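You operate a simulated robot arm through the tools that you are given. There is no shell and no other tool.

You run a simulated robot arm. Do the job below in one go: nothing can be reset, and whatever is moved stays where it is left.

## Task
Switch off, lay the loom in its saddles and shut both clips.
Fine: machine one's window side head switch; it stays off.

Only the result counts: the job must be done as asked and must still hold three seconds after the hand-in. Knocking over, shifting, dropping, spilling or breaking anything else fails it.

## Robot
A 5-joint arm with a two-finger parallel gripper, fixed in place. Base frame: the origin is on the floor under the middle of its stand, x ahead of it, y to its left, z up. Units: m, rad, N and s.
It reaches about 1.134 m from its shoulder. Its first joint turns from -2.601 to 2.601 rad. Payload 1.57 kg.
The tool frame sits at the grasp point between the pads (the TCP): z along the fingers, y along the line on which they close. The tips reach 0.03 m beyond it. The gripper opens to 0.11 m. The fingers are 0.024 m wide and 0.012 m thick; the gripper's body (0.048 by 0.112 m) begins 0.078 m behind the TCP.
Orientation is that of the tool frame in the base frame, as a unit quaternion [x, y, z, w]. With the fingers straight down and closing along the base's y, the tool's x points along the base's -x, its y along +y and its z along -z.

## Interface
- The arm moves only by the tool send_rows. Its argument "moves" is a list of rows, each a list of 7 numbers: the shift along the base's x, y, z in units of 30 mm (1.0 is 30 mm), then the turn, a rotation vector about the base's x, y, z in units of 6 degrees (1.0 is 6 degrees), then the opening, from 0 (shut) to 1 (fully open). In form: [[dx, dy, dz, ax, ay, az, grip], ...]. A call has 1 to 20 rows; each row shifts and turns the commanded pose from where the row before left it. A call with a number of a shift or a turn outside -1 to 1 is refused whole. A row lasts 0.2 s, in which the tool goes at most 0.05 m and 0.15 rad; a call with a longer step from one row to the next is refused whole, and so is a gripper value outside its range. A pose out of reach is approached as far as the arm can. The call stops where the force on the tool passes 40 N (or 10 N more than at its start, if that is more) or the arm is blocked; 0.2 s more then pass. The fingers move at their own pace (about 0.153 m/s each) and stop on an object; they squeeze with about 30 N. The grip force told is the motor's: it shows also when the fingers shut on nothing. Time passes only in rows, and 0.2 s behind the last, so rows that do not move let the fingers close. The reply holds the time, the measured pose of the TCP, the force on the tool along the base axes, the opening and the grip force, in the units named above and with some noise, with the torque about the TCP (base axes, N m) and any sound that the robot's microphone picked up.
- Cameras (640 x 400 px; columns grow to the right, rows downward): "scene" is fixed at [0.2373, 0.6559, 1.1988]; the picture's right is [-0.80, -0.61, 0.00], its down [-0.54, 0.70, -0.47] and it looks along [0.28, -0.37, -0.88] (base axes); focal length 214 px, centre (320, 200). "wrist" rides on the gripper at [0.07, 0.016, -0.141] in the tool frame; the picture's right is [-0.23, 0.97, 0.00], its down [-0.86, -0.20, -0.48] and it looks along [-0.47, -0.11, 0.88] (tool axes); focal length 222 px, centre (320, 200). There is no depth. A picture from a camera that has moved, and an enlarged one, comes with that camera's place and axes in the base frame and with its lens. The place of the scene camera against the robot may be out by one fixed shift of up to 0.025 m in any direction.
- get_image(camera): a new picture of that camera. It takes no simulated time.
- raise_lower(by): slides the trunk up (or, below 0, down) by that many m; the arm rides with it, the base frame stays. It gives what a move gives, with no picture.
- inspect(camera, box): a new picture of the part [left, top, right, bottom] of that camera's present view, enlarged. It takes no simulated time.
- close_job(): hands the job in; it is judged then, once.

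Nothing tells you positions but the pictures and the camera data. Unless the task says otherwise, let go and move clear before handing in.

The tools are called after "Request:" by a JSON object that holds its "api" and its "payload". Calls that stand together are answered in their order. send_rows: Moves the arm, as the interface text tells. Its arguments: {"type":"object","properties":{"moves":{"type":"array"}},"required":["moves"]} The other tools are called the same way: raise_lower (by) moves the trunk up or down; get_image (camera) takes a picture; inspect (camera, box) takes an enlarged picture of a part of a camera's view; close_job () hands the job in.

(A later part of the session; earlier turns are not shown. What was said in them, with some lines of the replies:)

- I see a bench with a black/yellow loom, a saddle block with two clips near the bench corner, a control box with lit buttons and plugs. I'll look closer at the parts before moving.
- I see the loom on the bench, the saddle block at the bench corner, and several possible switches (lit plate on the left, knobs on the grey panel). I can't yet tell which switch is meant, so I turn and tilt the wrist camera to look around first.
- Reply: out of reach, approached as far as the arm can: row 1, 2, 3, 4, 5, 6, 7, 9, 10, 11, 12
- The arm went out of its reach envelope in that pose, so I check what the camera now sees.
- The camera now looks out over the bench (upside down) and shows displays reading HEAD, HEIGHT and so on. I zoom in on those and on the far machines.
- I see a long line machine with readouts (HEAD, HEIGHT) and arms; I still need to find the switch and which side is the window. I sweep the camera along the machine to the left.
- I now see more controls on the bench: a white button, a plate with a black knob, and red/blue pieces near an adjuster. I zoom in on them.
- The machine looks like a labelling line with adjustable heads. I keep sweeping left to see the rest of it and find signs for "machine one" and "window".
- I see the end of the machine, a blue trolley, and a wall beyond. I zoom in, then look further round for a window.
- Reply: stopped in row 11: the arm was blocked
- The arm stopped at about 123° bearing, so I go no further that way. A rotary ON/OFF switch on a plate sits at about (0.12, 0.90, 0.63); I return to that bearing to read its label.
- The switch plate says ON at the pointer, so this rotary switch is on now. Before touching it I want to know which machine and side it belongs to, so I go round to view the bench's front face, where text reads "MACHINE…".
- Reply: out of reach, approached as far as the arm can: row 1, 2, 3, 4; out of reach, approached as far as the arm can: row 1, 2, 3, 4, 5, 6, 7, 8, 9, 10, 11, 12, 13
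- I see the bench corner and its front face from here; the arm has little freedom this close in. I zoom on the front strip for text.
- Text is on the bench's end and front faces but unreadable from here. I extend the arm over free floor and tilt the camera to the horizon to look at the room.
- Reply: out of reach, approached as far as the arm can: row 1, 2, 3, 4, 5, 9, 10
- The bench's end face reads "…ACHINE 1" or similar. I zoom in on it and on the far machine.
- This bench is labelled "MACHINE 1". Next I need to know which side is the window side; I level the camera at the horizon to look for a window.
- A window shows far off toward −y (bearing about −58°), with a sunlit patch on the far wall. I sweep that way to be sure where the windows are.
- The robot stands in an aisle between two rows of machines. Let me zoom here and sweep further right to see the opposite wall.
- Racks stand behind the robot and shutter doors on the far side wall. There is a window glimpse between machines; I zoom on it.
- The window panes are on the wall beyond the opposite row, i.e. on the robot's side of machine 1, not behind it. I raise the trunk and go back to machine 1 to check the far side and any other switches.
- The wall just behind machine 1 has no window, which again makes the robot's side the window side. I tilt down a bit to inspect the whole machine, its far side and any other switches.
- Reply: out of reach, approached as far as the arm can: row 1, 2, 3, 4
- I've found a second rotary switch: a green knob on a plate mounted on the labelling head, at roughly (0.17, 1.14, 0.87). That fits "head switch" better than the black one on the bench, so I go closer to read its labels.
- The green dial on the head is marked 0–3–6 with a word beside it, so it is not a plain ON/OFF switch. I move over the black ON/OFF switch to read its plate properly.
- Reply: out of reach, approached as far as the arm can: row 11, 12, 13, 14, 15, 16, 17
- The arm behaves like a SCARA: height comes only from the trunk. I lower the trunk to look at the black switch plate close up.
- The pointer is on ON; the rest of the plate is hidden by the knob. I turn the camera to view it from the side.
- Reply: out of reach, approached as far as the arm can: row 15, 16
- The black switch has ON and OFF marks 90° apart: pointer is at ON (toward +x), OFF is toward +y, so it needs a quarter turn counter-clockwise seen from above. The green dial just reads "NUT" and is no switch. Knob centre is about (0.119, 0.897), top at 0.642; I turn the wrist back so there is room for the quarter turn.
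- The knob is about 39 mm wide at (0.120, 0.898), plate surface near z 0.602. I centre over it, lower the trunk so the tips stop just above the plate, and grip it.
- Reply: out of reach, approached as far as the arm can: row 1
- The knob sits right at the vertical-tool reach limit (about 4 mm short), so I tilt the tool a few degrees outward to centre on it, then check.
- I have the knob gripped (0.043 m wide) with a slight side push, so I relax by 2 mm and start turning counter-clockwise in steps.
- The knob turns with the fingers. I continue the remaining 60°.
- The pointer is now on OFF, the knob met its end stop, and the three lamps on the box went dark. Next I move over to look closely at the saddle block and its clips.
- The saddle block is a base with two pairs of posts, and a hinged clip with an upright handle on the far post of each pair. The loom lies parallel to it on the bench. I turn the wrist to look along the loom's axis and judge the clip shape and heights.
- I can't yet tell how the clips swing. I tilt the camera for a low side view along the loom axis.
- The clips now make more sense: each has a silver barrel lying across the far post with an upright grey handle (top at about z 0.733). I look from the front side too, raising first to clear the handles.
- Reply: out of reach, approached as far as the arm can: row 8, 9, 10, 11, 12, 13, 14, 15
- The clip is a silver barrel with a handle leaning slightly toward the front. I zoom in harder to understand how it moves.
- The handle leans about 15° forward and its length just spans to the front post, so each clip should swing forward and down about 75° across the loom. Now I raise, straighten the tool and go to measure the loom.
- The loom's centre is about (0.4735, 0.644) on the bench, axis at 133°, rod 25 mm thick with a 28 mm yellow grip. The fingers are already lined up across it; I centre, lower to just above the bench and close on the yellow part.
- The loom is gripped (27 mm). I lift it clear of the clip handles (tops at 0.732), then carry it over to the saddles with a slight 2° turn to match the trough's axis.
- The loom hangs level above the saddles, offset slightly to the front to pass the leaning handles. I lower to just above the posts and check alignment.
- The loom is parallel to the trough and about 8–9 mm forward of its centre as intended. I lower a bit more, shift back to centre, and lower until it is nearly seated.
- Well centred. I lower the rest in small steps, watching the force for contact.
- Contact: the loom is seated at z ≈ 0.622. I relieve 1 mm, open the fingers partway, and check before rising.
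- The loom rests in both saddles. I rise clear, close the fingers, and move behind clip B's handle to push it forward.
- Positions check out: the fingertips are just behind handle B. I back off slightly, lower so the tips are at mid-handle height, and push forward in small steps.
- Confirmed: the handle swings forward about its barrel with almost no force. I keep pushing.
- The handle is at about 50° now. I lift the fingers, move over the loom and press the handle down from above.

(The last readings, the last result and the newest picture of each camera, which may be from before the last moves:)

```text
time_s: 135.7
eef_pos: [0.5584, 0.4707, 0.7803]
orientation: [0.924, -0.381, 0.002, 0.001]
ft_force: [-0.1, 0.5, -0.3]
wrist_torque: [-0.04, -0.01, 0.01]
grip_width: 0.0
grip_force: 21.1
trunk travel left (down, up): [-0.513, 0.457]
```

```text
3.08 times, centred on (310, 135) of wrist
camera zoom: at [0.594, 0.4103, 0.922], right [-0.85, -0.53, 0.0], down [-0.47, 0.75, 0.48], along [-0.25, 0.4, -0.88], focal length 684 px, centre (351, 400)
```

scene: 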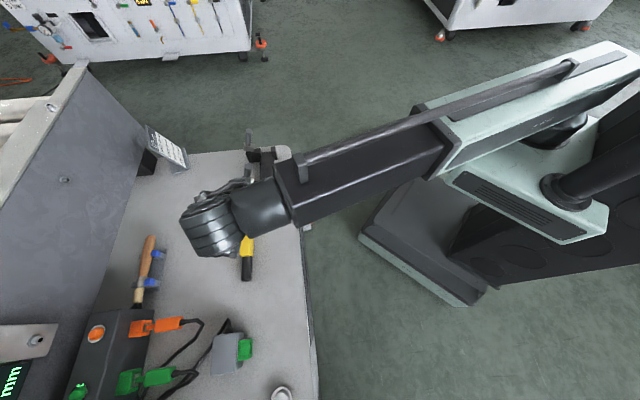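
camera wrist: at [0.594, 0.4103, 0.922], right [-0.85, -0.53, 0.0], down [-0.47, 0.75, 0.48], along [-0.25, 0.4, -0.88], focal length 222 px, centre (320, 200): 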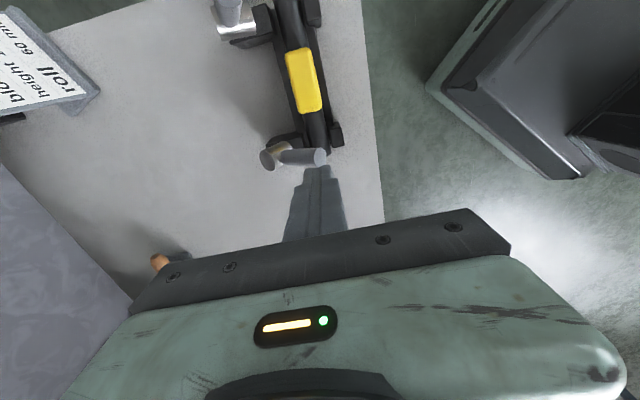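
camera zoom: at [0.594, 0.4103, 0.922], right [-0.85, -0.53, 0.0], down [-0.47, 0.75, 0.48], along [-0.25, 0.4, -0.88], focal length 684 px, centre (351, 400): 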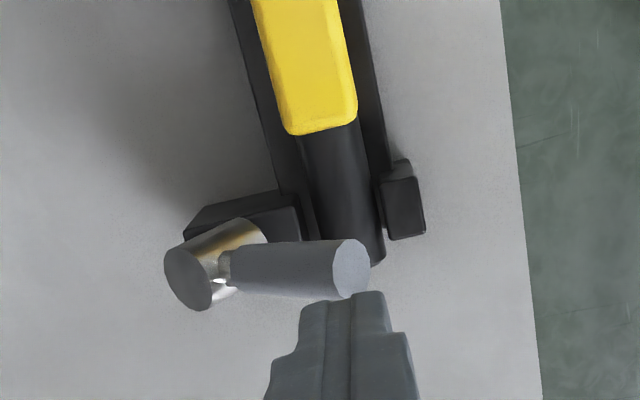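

The handle holds where left. I press it down from above in steps.

Request:
{"api": "raise_lower", "payload": {"by": -0.04}}

Request:
{"api": "raise_lower", "payload": {"by": -0.015}}

Request:
{"api": "raise_lower", "payload": {"by": -0.01}}

Request:
{"api": "inspect", "payload": {"camera": "scene", "box": [210, 110, 310, 210]}}

Request:
{"api": "inspect", "payload": {"camera": "wrist", "box": [230, 70, 390, 200]}}

```text
time_s: 136.6
eef_pos: [0.5588, 0.4711, 0.7403]
orientation: [0.925, -0.381, 0.002, 0.0]
ft_force: [0.3, -0.1, 0.1]
wrist_torque: [-0.01, 0.01, 0.0]
grip_width: 0.0
grip_force: 21.4
trunk travel left (down, up): [-0.473, 0.497]
```

```text
time_s: 137.2
eef_pos: [0.558, 0.4699, 0.7248]
orientation: [0.924, -0.381, 0.002, 0.001]
ft_force: [0.6, 0.3, 0.0]
wrist_torque: [0.02, 0.05, 0.01]
grip_width: 0.0
grip_force: 21.5
trunk travel left (down, up): [-0.458, 0.512]
```

```text
time_s: 137.8
eef_pos: [0.5582, 0.4697, 0.7145]
orientation: [0.925, -0.381, 0.002, 0.0]
ft_force: [0.1, 0.6, 1.0]
wrist_torque: [0.0, -0.01, 0.04]
grip_width: 0.0
grip_force: 20.9
trunk travel left (down, up): [-0.448, 0.522]
```

```text
4.00 times, centred on (260, 160) of scene
camera zoom: at [0.2373, 0.6559, 1.1988], right [-0.8, -0.61, 0.0], down [-0.54, 0.7, -0.47], along [0.28, -0.37, -0.88], focal length 858 px, centre (560, 360)
```

zoom: 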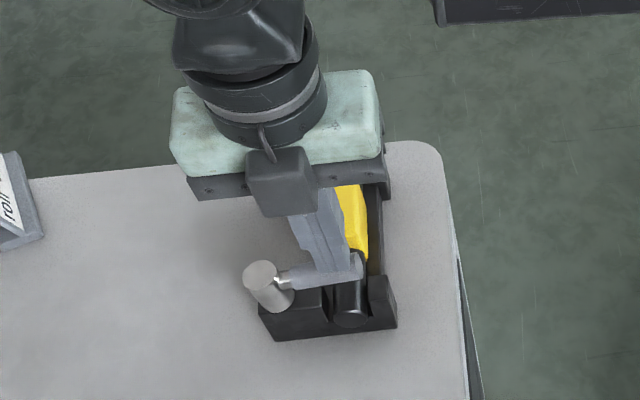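

```text
3.08 times, centred on (310, 135) of wrist
camera zoom: at [0.594, 0.4104, 0.8569], right [-0.85, -0.53, 0.0], down [-0.47, 0.75, 0.48], along [-0.25, 0.4, -0.88], focal length 684 px, centre (351, 400)
```

zoom: 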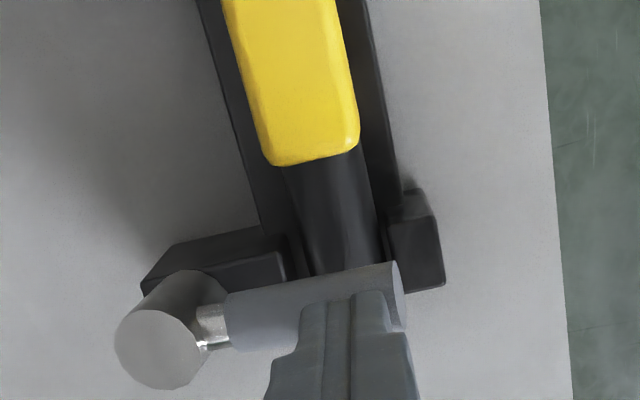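

Nearly horizontal. I continue pressing in a few millimetre steps until it seats.

Request:
{"api": "raise_lower", "payload": {"by": -0.005}}

Request:
{"api": "raise_lower", "payload": {"by": -0.004}}

Request:
{"api": "raise_lower", "payload": {"by": -0.003}}

Request:
{"api": "inspect", "payload": {"camera": "scene", "box": [210, 110, 310, 210]}}

```text
time_s: 138.3
eef_pos: [0.5581, 0.4699, 0.7105]
orientation: [0.924, -0.381, 0.002, 0.001]
ft_force: [0.5, 0.8, 0.6]
wrist_torque: [-0.02, 0.01, 0.01]
grip_width: 0.0003
grip_force: 21.8
trunk travel left (down, up): [-0.443, 0.527]
```

```text
time_s: 138.8
eef_pos: [0.5586, 0.4703, 0.706]
orientation: [0.925, -0.381, 0.002, 0.001]
ft_force: [-0.4, -0.6, -0.1]
wrist_torque: [-0.02, -0.01, -0.01]
grip_width: 0.0
grip_force: 21.6
trunk travel left (down, up): [-0.439, 0.531]
```

```text
time_s: 139.4
eef_pos: [0.5571, 0.4708, 0.7042]
orientation: [0.925, -0.381, 0.001, -0.001]
ft_force: [6.0, 4.8, 27.8]
wrist_torque: [0.19, -0.31, -0.02]
grip_width: 0.0001
grip_force: 21.0
trunk travel left (down, up): [-0.436, 0.534]
```

```text
4.00 times, centred on (260, 160) of scene
camera zoom: at [0.2373, 0.6559, 1.1988], right [-0.8, -0.61, 0.0], down [-0.54, 0.7, -0.47], along [0.28, -0.37, -0.88], focal length 858 px, centre (560, 360)
```

zoom: 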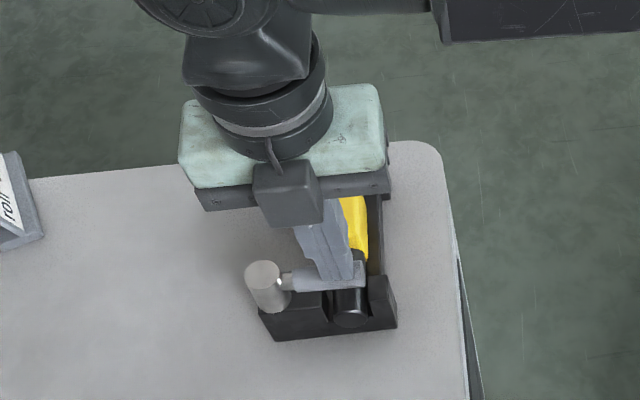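

Force rose to 28 N: the clip is on its stop. I lift off and check that it stays shut.

Request:
{"api": "raise_lower", "payload": {"by": 0.09}}

Request:
{"api": "inspect", "payload": {"camera": "scene", "box": [220, 120, 300, 200]}}

Request:
{"api": "inspect", "payload": {"camera": "wrist", "box": [230, 70, 390, 200]}}

```text
time_s: 140.6
eef_pos: [0.557, 0.4703, 0.7926]
orientation: [0.924, -0.381, 0.002, 0.0]
ft_force: [-0.2, -0.5, 0.1]
wrist_torque: [0.02, 0.0, 0.0]
grip_width: 0.0
grip_force: 21.2
trunk travel left (down, up): [-0.526, 0.444]
```

```text
5.00 times, centred on (260, 160) of scene
camera zoom: at [0.2373, 0.6559, 1.1988], right [-0.8, -0.61, 0.0], down [-0.54, 0.7, -0.47], along [0.28, -0.37, -0.88], focal length 1072 px, centre (620, 400)
```

zoom: 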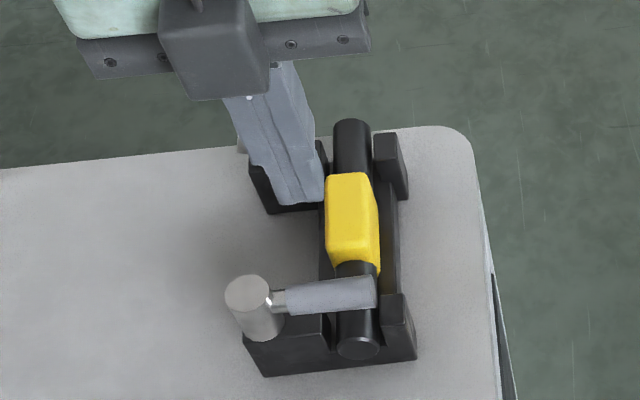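

```text
3.08 times, centred on (310, 135) of wrist
camera zoom: at [0.594, 0.4104, 0.9349], right [-0.85, -0.53, 0.0], down [-0.47, 0.75, 0.48], along [-0.25, 0.4, -0.88], focal length 684 px, centre (351, 400)
```

zoom: 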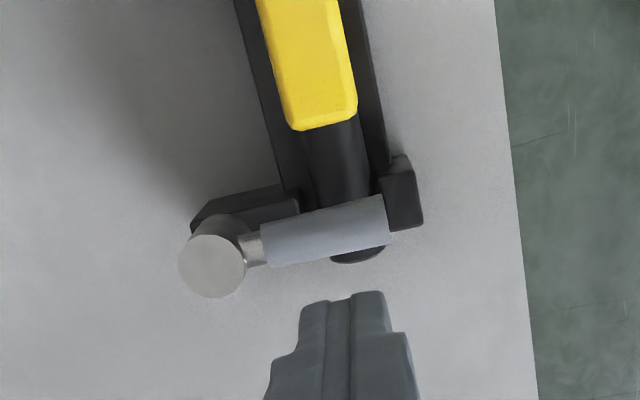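

Clip B is shut: handle lies level across the loom. Now the same for clip A: I move behind its handle.

Request:
{"api": "send_rows", "payload": {"moves": [[0.99, -0.253, 0, 0, 0, 0, 0], [0.99, -0.253, 0, 0, 0, 0, 0], [0.99, -0.253, 0, 0, 0, 0, 0], [0.99, -0.253, 0, 0, 0, 0, 0], [0.99, -0.253, 0, 0, 0, 0, 0], [0, 0, 0, 0, 0, 0, 0]]}}

Request:
{"api": "get_image", "payload": {"camera": "wrist"}}

Request:
{"api": "inspect", "payload": {"camera": "scene", "box": [220, 110, 310, 200]}}

```text
time_s: 142.0
eef_pos: [0.7076, 0.4321, 0.7925]
orientation: [0.925, -0.381, 0.002, 0.0]
ft_force: [-0.8, 0.3, 0.5]
wrist_torque: [-0.01, -0.01, 0.04]
grip_width: 0.0
grip_force: 21.0
trunk travel left (down, up): [-0.526, 0.444]
```

```text
taken
camera wrist: at [0.7429, 0.372, 0.9348], right [-0.85, -0.53, 0.0], down [-0.47, 0.75, 0.48], along [-0.25, 0.4, -0.88], focal length 222 px, centre (320, 200)
```

wrist: 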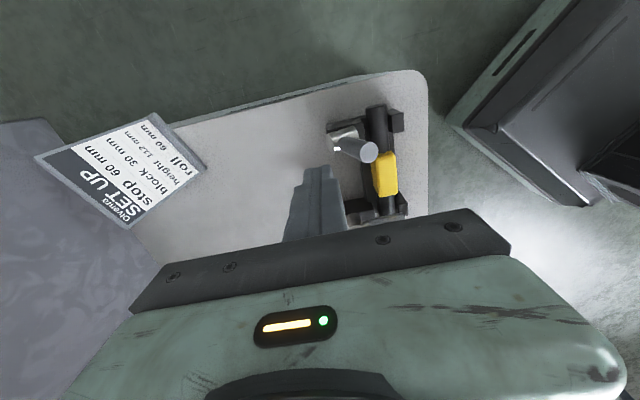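

```text
4.44 times, centred on (265, 155) of scene
camera zoom: at [0.2373, 0.6559, 1.1988], right [-0.8, -0.61, 0.0], down [-0.54, 0.7, -0.47], along [0.28, -0.37, -0.88], focal length 953 px, centre (564, 400)
```

zoom: 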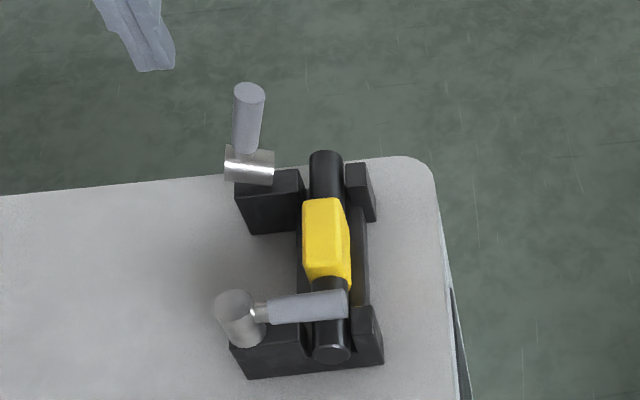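

Request:
{"api": "raise_lower", "payload": {"by": -0.063}}

Request:
{"api": "send_rows", "payload": {"moves": [[-0.23, -0.235, 0, 0, 0, 0, 0], [-0.12, -0.121, 0, 0, 0, 0, 0], [-0.12, -0.121, 0, 0, 0, 0, 0], [-0.12, -0.121, 0, 0, 0, 0, 0], [0, 0, 0, 0, 0, 0, 0]]}}

Request:
{"api": "inspect", "payload": {"camera": "scene", "box": [220, 110, 310, 200]}}

Request:
{"api": "send_rows", "payload": {"moves": [[-0.12, -0.121, 0, 0, 0, 0, 0], [-0.12, -0.121, 0, 0, 0, 0, 0], [-0.12, -0.121, 0, 0, 0, 0, 0], [-0.06, -0.061, 0, 0, 0, 0, 0], [0, 0, 0, 0, 0, 0, 0]]}}

Request:
{"api": "inspect", "payload": {"camera": "scene", "box": [220, 110, 310, 200]}}

```text
time_s: 143.0
eef_pos: [0.7077, 0.4329, 0.7304]
orientation: [0.925, -0.381, 0.002, 0.001]
ft_force: [0.2, 0.0, -0.9]
wrist_torque: [0.02, -0.01, -0.01]
grip_width: 0.0001
grip_force: 21.5
trunk travel left (down, up): [-0.463, 0.507]
```

```text
time_s: 144.2
eef_pos: [0.6884, 0.4154, 0.7297]
orientation: [0.925, -0.38, 0.001, 0.001]
ft_force: [-0.2, 1.8, 0.4]
wrist_torque: [0.06, -0.03, 0.01]
grip_width: 0.0
grip_force: 21.5
trunk travel left (down, up): [-0.463, 0.507]
```

```text
4.44 times, centred on (265, 155) of scene
camera zoom: at [0.2373, 0.6559, 1.1988], right [-0.8, -0.61, 0.0], down [-0.54, 0.7, -0.47], along [0.28, -0.37, -0.88], focal length 953 px, centre (564, 400)
```

zoom: 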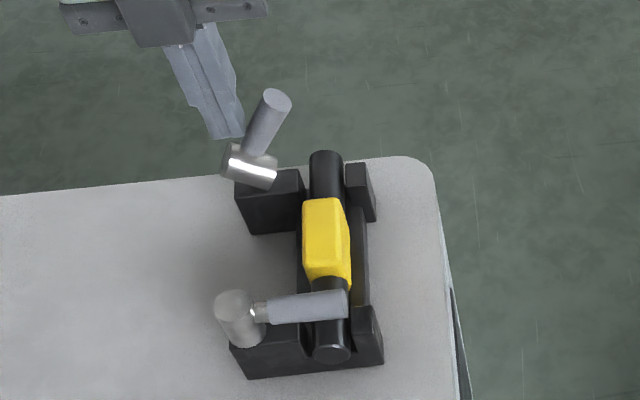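

```text
time_s: 145.4
eef_pos: [0.6763, 0.3998, 0.7308]
orientation: [0.925, -0.381, 0.001, 0.0]
ft_force: [0.5, 0.9, -0.1]
wrist_torque: [0.05, 0.02, -0.04]
grip_width: 0.0001
grip_force: 21.2
trunk travel left (down, up): [-0.463, 0.507]
```

```text
4.44 times, centred on (265, 155) of scene
camera zoom: at [0.2373, 0.6559, 1.1988], right [-0.8, -0.61, 0.0], down [-0.54, 0.7, -0.47], along [0.28, -0.37, -0.88], focal length 953 px, centre (564, 400)
```

zoom: 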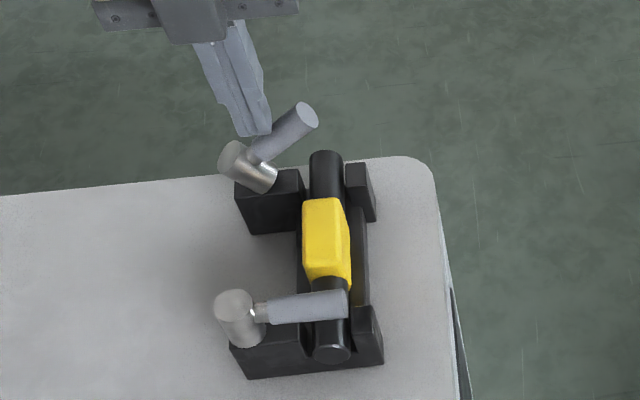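

Request:
{"api": "raise_lower", "payload": {"by": 0.05}}

Request:
{"api": "send_rows", "payload": {"moves": [[-0.26, -0.262, 0, 0, 0, 0, 0], [-0.26, -0.262, 0, 0, 0, 0, 0], [-0.26, -0.262, 0, 0, 0, 0, 0], [0, 0, 0, 0, 0, 0, 0]]}}

Request:
{"api": "inspect", "payload": {"camera": "wrist", "box": [230, 70, 390, 200]}}

Request:
{"api": "inspect", "payload": {"camera": "scene", "box": [220, 110, 310, 200]}}

```text
time_s: 146.3
eef_pos: [0.6765, 0.401, 0.7801]
orientation: [0.925, -0.381, 0.002, 0.001]
ft_force: [0.5, 0.1, -0.1]
wrist_torque: [0.03, -0.01, -0.02]
grip_width: 0.0
grip_force: 21.1
trunk travel left (down, up): [-0.513, 0.457]
```

```text
time_s: 147.3
eef_pos: [0.6532, 0.3783, 0.78]
orientation: [0.924, -0.381, 0.002, 0.001]
ft_force: [0.8, 0.2, -0.9]
wrist_torque: [0.02, 0.0, -0.02]
grip_width: 0.0002
grip_force: 21.4
trunk travel left (down, up): [-0.513, 0.457]
```

```text
3.08 times, centred on (310, 135) of wrist
camera zoom: at [0.6891, 0.3175, 0.9219], right [-0.85, -0.53, 0.0], down [-0.47, 0.75, 0.48], along [-0.25, 0.4, -0.88], focal length 684 px, centre (351, 400)
```

zoom: 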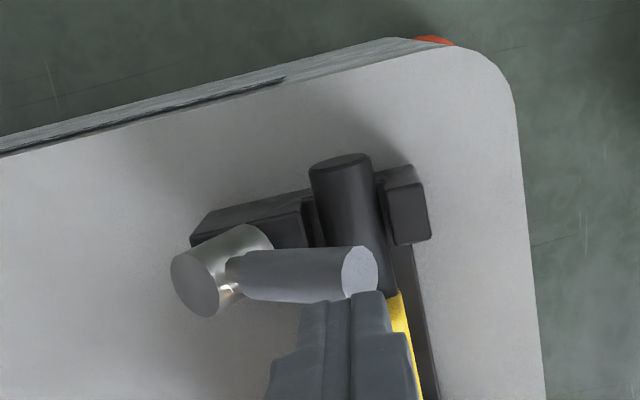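

```text
4.44 times, centred on (265, 155) of scene
camera zoom: at [0.2373, 0.6559, 1.1988], right [-0.8, -0.61, 0.0], down [-0.54, 0.7, -0.47], along [0.28, -0.37, -0.88], focal length 953 px, centre (564, 400)
```

zoom: 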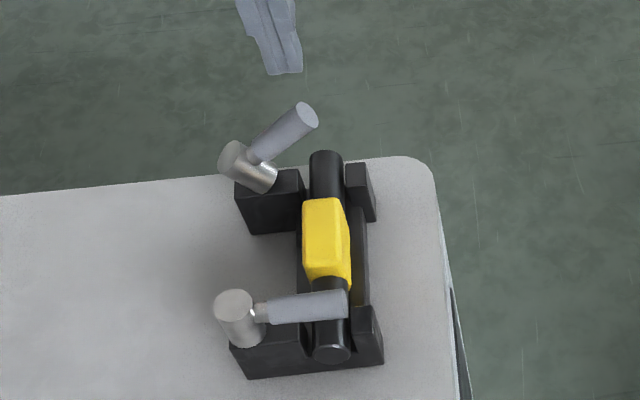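

The fingertips are over handle A's end. I press it down.

Request:
{"api": "raise_lower", "payload": {"by": -0.05}}

Request:
{"api": "raise_lower", "payload": {"by": -0.015}}

Request:
{"api": "raise_lower", "payload": {"by": -0.006}}

Request:
{"api": "raise_lower", "payload": {"by": -0.003}}

Request:
{"api": "raise_lower", "payload": {"by": -0.003}}

Request:
{"api": "inspect", "payload": {"camera": "scene", "box": [220, 110, 310, 200]}}

```text
time_s: 148.3
eef_pos: [0.6534, 0.378, 0.7303]
orientation: [0.924, -0.381, 0.002, 0.001]
ft_force: [-0.2, -0.9, 0.0]
wrist_torque: [0.0, 0.02, 0.01]
grip_width: 0.0
grip_force: 21.1
trunk travel left (down, up): [-0.463, 0.507]
```

```text
time_s: 148.9
eef_pos: [0.6533, 0.3774, 0.7154]
orientation: [0.925, -0.381, 0.002, 0.001]
ft_force: [-0.5, -0.3, 0.1]
wrist_torque: [0.0, 0.01, -0.02]
grip_width: 0.0
grip_force: 21.0
trunk travel left (down, up): [-0.448, 0.522]
```

```text
time_s: 149.4
eef_pos: [0.652, 0.3786, 0.7084]
orientation: [0.925, -0.381, 0.001, 0.001]
ft_force: [-0.1, 0.1, 0.1]
wrist_torque: [0.0, 0.01, 0.0]
grip_width: 0.0
grip_force: 21.3
trunk travel left (down, up): [-0.442, 0.528]
```

```text
time_s: 150.0
eef_pos: [0.654, 0.377, 0.7056]
orientation: [0.925, -0.381, 0.002, 0.0]
ft_force: [-0.1, 0.1, 0.3]
wrist_torque: [0.03, -0.01, -0.02]
grip_width: 0.0002
grip_force: 21.0
trunk travel left (down, up): [-0.439, 0.531]
```

```text
time_s: 150.5
eef_pos: [0.6531, 0.3766, 0.7042]
orientation: [0.925, -0.381, 0.002, -0.001]
ft_force: [7.7, 3.7, 27.2]
wrist_torque: [0.16, -0.27, 0.0]
grip_width: 0.0002
grip_force: 21.1
trunk travel left (down, up): [-0.436, 0.534]
```

```text
4.44 times, centred on (265, 155) of scene
camera zoom: at [0.2373, 0.6559, 1.1988], right [-0.8, -0.61, 0.0], down [-0.54, 0.7, -0.47], along [0.28, -0.37, -0.88], focal length 953 px, centre (564, 400)
```

zoom: 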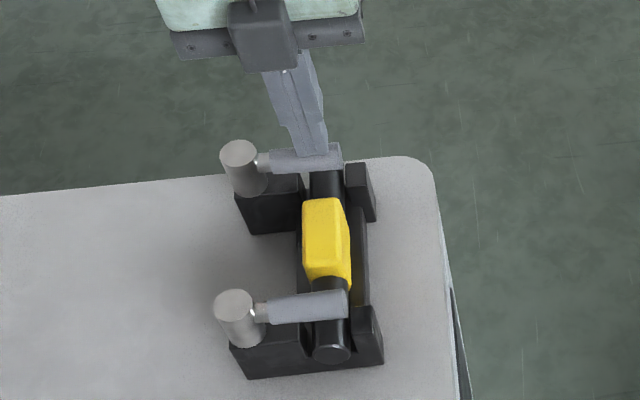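

Clip A hit its stop with the same force and height as clip B. I lift clear and check both clips, then verify the switch is still off.

Request:
{"api": "raise_lower", "payload": {"by": 0.14}}

Request:
{"api": "send_rows", "payload": {"moves": [[-0.6, 0.6, 0, 0, 0, 0, 0.3], [-0.8, 0.8, 0, 0, 0, 0, 0.5], [-0.8, 0.8, 0, 0, 0, 0, 0.5], [-0.8, 0.8, 0, 0, 0, 0, 0.5], [-0.8, 0.8, 0, 0, 0, 0, 0.5], [-0.8, 0.8, 0, 0, 0, 0, 0.5], [-0.8, 0.8, 0, 0, 0, 0, 0.5], [-0.8, 0.8, 0, 0, 0, 0, 0.5]]}}

Request:
{"api": "get_image", "payload": {"camera": "wrist"}}

Request:
{"api": "inspect", "payload": {"camera": "scene", "box": [220, 110, 310, 200]}}

Request:
{"api": "get_image", "payload": {"camera": "scene"}}

```text
time_s: 152.2
eef_pos: [0.6535, 0.3778, 0.8427]
orientation: [0.925, -0.381, 0.001, 0.0]
ft_force: [1.0, -0.7, -0.2]
wrist_torque: [0.02, 0.01, 0.03]
grip_width: 0.0001
grip_force: 21.2
trunk travel left (down, up): [-0.576, 0.394]
```

```text
time_s: 154.0
eef_pos: [0.4674, 0.5624, 0.8428]
orientation: [0.925, -0.381, 0.001, 0.001]
ft_force: [-0.3, -0.2, -0.5]
wrist_torque: [0.0, 0.0, -0.01]
grip_width: 0.0552
grip_force: 0.0
trunk travel left (down, up): [-0.576, 0.394]
```

```text
taken
camera wrist: at [0.5033, 0.5037, 0.9849], right [-0.85, -0.53, 0.0], down [-0.47, 0.75, 0.48], along [-0.25, 0.4, -0.88], focal length 222 px, centre (320, 200)
```

wrist: 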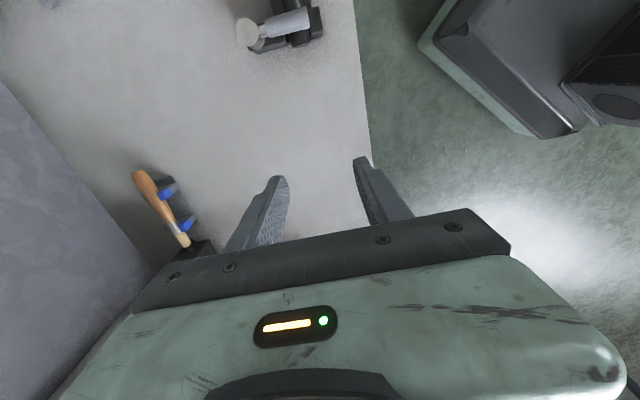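

```text
4.44 times, centred on (265, 155) of scene
camera zoom: at [0.2373, 0.6559, 1.1988], right [-0.8, -0.61, 0.0], down [-0.54, 0.7, -0.47], along [0.28, -0.37, -0.88], focal length 953 px, centre (564, 400)
```

zoom: 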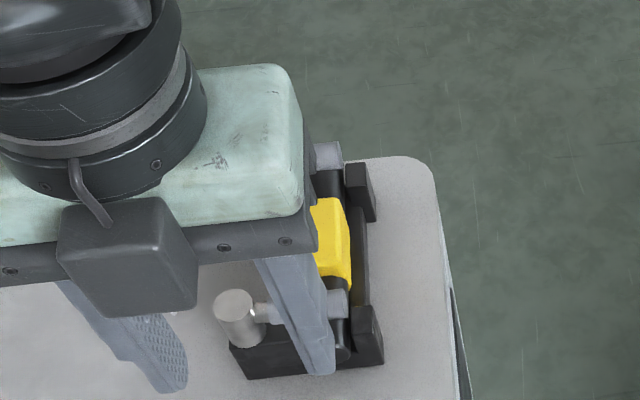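

```text
taken
```

scene: 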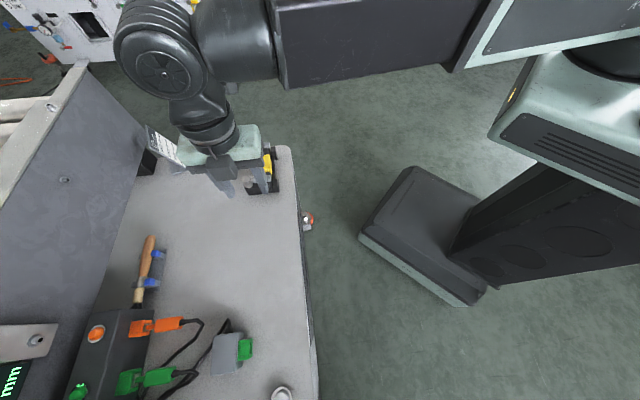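

Request:
{"api": "send_rows", "payload": {"moves": [[-0.9, 0.8, 0, 0, 0, 0, 0.5], [-0.9, 0.8, 0, 0, 0, 0, 0.5], [-0.9, 0.8, 0, 0, 0, 0, 0.5], [-0.9, 0.8, 0, 0, 0, 0, 0.5], [-0.9, 0.8, 0, 0, 0, 0, 0.5], [-0.9, 0.8, 0, 0, 0, 0, 0.5], [-0.9, 0.8, 0, 0, 0, 0, 0.5], [-0.9, 0.8, 0, 0, 0, 0, 0.5]]}}

Request:
{"api": "get_image", "payload": {"camera": "wrist"}}

Request:
{"api": "inspect", "payload": {"camera": "scene", "box": [220, 110, 310, 200]}}

Request:
{"api": "get_image", "payload": {"camera": "scene"}}

```text
time_s: 155.8
eef_pos: [0.252, 0.7563, 0.8443]
orientation: [0.925, -0.381, 0.001, 0.001]
ft_force: [0.1, 0.5, -1.1]
wrist_torque: [0.02, 0.0, -0.02]
grip_width: 0.0549
grip_force: 0.1
trunk travel left (down, up): [-0.576, 0.394]
```

```text
taken
camera wrist: at [0.2862, 0.6961, 0.9849], right [-0.85, -0.53, 0.0], down [-0.47, 0.75, 0.48], along [-0.25, 0.4, -0.88], focal length 222 px, centre (320, 200)
```

wrist: 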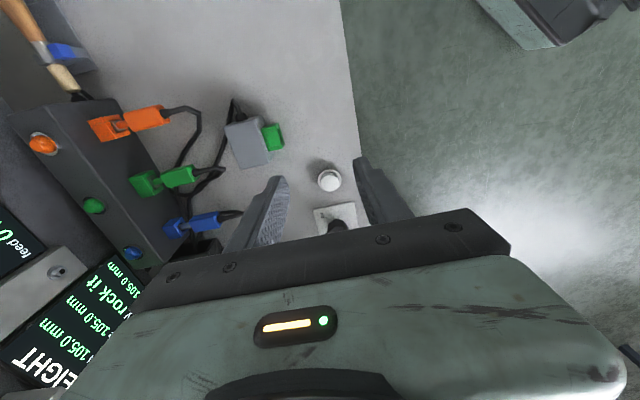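

```text
4.44 times, centred on (265, 155) of scene
camera zoom: at [0.2373, 0.6559, 1.1988], right [-0.8, -0.61, 0.0], down [-0.54, 0.7, -0.47], along [0.28, -0.37, -0.88], focal length 953 px, centre (564, 400)
```

zoom: 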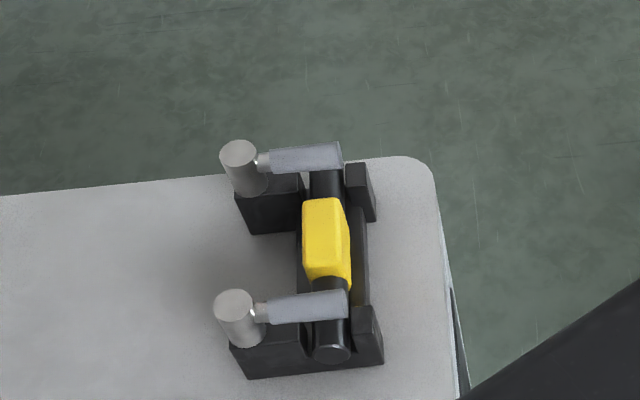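

```text
taken
```

scene: 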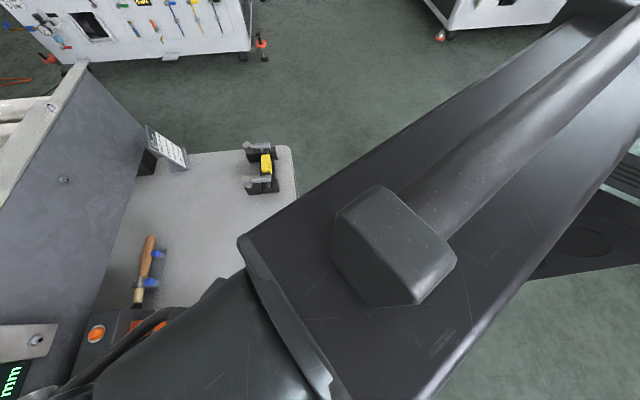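

Both clips lie shut across the loom and the lamps remain dark. I confirm the switch pointer, and for certainty about its identity I take one more look at the neighbouring red/blue knobs' label.

Request:
{"api": "raise_lower", "payload": {"by": 0.1}}

Request:
{"api": "send_rows", "payload": {"moves": [[-0.67, 0.0, 0, 0, 0, -0.75, 0.5], [-0.67, 0.0, 0, 0, 0, -0.75, 0.5], [-0.67, 0.0, 0, 0, 0, -0.75, 0.5], [-0.67, 0.0, 0, 0, 0, -0.75, 0.5], [-0.67, 0.0, 0, 0, 0, -0.75, 0.5], [-0.67, 0.0, 0, 0, 0, -0.75, 0.5], [-0.67, 0.0, 0, 0, 0, -0.75, 0.5], [-0.67, 0.0, 0, 0, 0, -0.75, 0.5], [-0.67, 0.0, 0, 0, 0, -0.75, 0.5], [-0.67, 0.0, 0, 0, 0, -0.75, 0.5]]}}

Request:
{"api": "get_image", "payload": {"camera": "wrist"}}

Request:
{"api": "inspect", "payload": {"camera": "wrist", "box": [340, 60, 520, 200]}}

Request:
{"api": "inspect", "payload": {"camera": "wrist", "box": [230, 60, 350, 180]}}

```text
time_s: 157.1
eef_pos: [0.2504, 0.7565, 0.9442]
orientation: [0.925, -0.381, 0.002, 0.001]
ft_force: [-0.2, 0.4, -0.1]
wrist_torque: [0.03, -0.03, -0.02]
grip_width: 0.055
grip_force: 0.0
trunk travel left (down, up): [-0.676, 0.294]
```

```text
time_s: 159.3
eef_pos: [0.0508, 0.7559, 0.9428]
orientation: [0.708, -0.706, 0.002, 0.001]
ft_force: [-0.5, 0.3, -0.3]
wrist_torque: [-0.03, 0.02, 0.01]
grip_width: 0.055
grip_force: 0.1
trunk travel left (down, up): [-0.676, 0.294]
```

```text
taken
camera wrist: at [0.0312, 0.6866, 1.0849], right [-0.97, 0.23, 0.0], down [0.2, 0.86, 0.48], along [0.11, 0.46, -0.88], focal length 222 px, centre (320, 200)
```

wrist: 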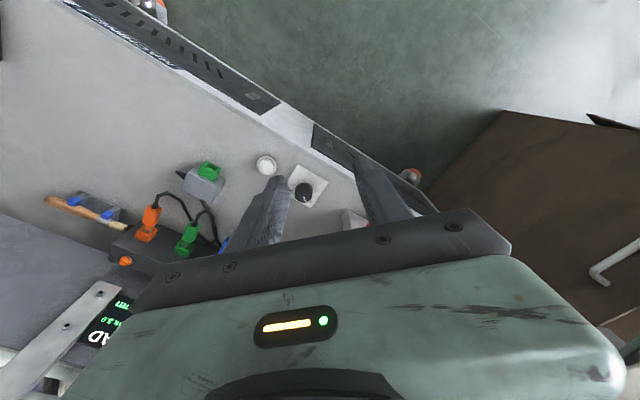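

```text
2.86 times, centred on (430, 130) of wrist
camera zoom: at [0.0312, 0.6866, 1.0849], right [-0.97, 0.23, 0.0], down [0.2, 0.86, 0.48], along [0.11, 0.46, -0.88], focal length 635 px, centre (6, 400)
```

zoom: 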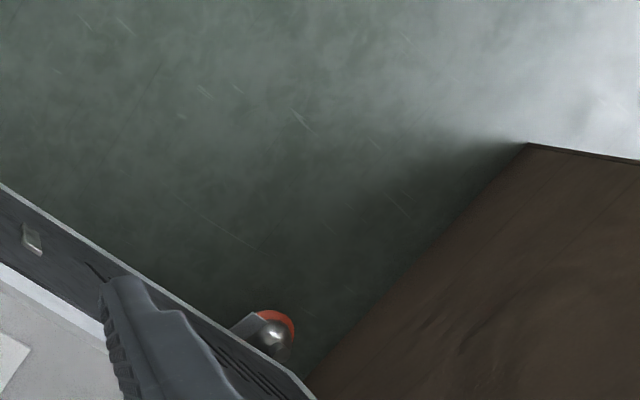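

```text
3.33 times, centred on (290, 120) of wrist
camera zoom: at [0.0312, 0.6866, 1.0849], right [-0.97, 0.23, 0.0], down [0.2, 0.86, 0.48], along [0.11, 0.46, -0.88], focal length 740 px, centre (420, 467)
```

zoom: 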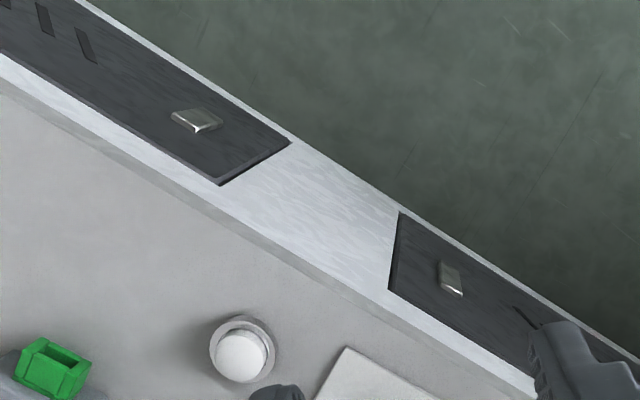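

Request:
{"api": "send_rows", "payload": {"moves": [[0, -0.3, 0.043, 1, 0, 0, 0.5], [0, -0.3, 0.13, 1, 0, 0, 0.5], [0, -0.3, 0.213, 1, 0, 0, 0.5], [0, -0.3, 0.297, 1, 0, 0, 0.5], [0, -0.3, 0.377, 1, 0, 0, 0.5]]}}

Request:
{"api": "get_image", "payload": {"camera": "wrist"}}

Request:
{"api": "inspect", "payload": {"camera": "wrist", "box": [300, 80, 420, 180]}}

Request:
{"api": "inspect", "payload": {"camera": "wrist", "box": [220, 60, 340, 180]}}

```text
time_s: 160.5
eef_pos: [0.0484, 0.7105, 0.9753]
orientation: [0.684, -0.682, -0.183, -0.183]
ft_force: [-0.5, 1.1, -0.5]
wrist_torque: [-0.03, 0.0, -0.05]
grip_width: 0.055
grip_force: 0.1
trunk travel left (down, up): [-0.676, 0.294]
```

```text
taken
camera wrist: at [0.0316, 0.5798, 1.0628], right [-0.97, 0.19, 0.11], down [0.2, 0.5, 0.84], along [0.11, 0.84, -0.53], focal length 222 px, centre (320, 200)
```

wrist: 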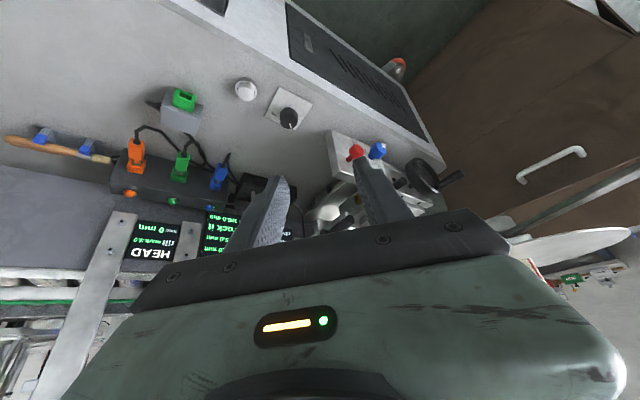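

```text
4.00 times, centred on (360, 130) of wrist
camera zoom: at [0.0316, 0.5798, 1.0628], right [-0.97, 0.19, 0.11], down [0.2, 0.5, 0.84], along [0.11, 0.84, -0.53], focal length 888 px, centre (160, 480)
```

zoom: 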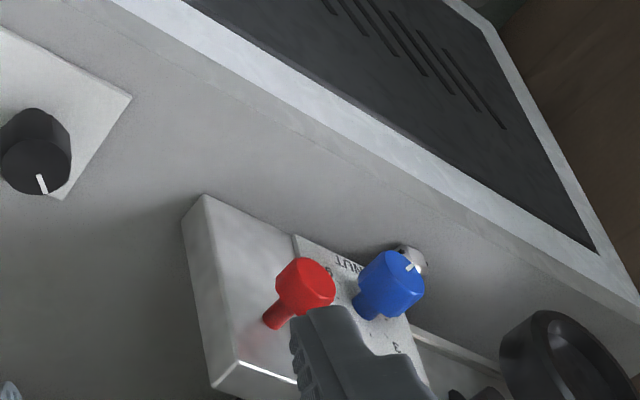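

```text
3.33 times, centred on (280, 120) of wrist
camera zoom: at [0.0316, 0.5798, 1.0628], right [-0.97, 0.19, 0.11], down [0.2, 0.5, 0.84], along [0.11, 0.84, -0.53], focal length 740 px, centre (453, 467)
```

zoom: 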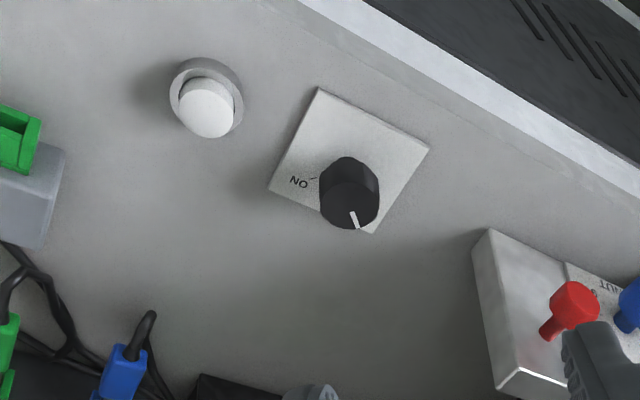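

The blue knob is just another "NUT" dial, so the black ON/OFF switch is the only on/off switch I found within reach; it still points to OFF. The loom is in its saddles, both clips are shut and the arm is clear, so I hand in.

Request:
{"api": "close_job", "payload": {}}

```text
The job is handed in.
```

I turned the switch off, laid the loom in its saddles, shut both clips and handed the job in. No verdict came back with the hand-in.

- **Switch:** I turned the black ON/OFF knob a quarter turn until it met its stop. It points to OFF, and the three lamps on the plug box went dark. No label calls it the window side head switch. I chose it because the bench is marked "MACHINE 1", the only window I saw is on the robot's side, and I found no other ON/OFF switch within reach.
- **Loom:** It sits in both saddles. I felt it make contact before letting go.
- **Clips:** Both handles swung down across the loom onto their stops. They were still shut when I last checked them, just before hand-in.

As far as the pictures show, nothing else was moved. The gripper was open and clear at hand-in.
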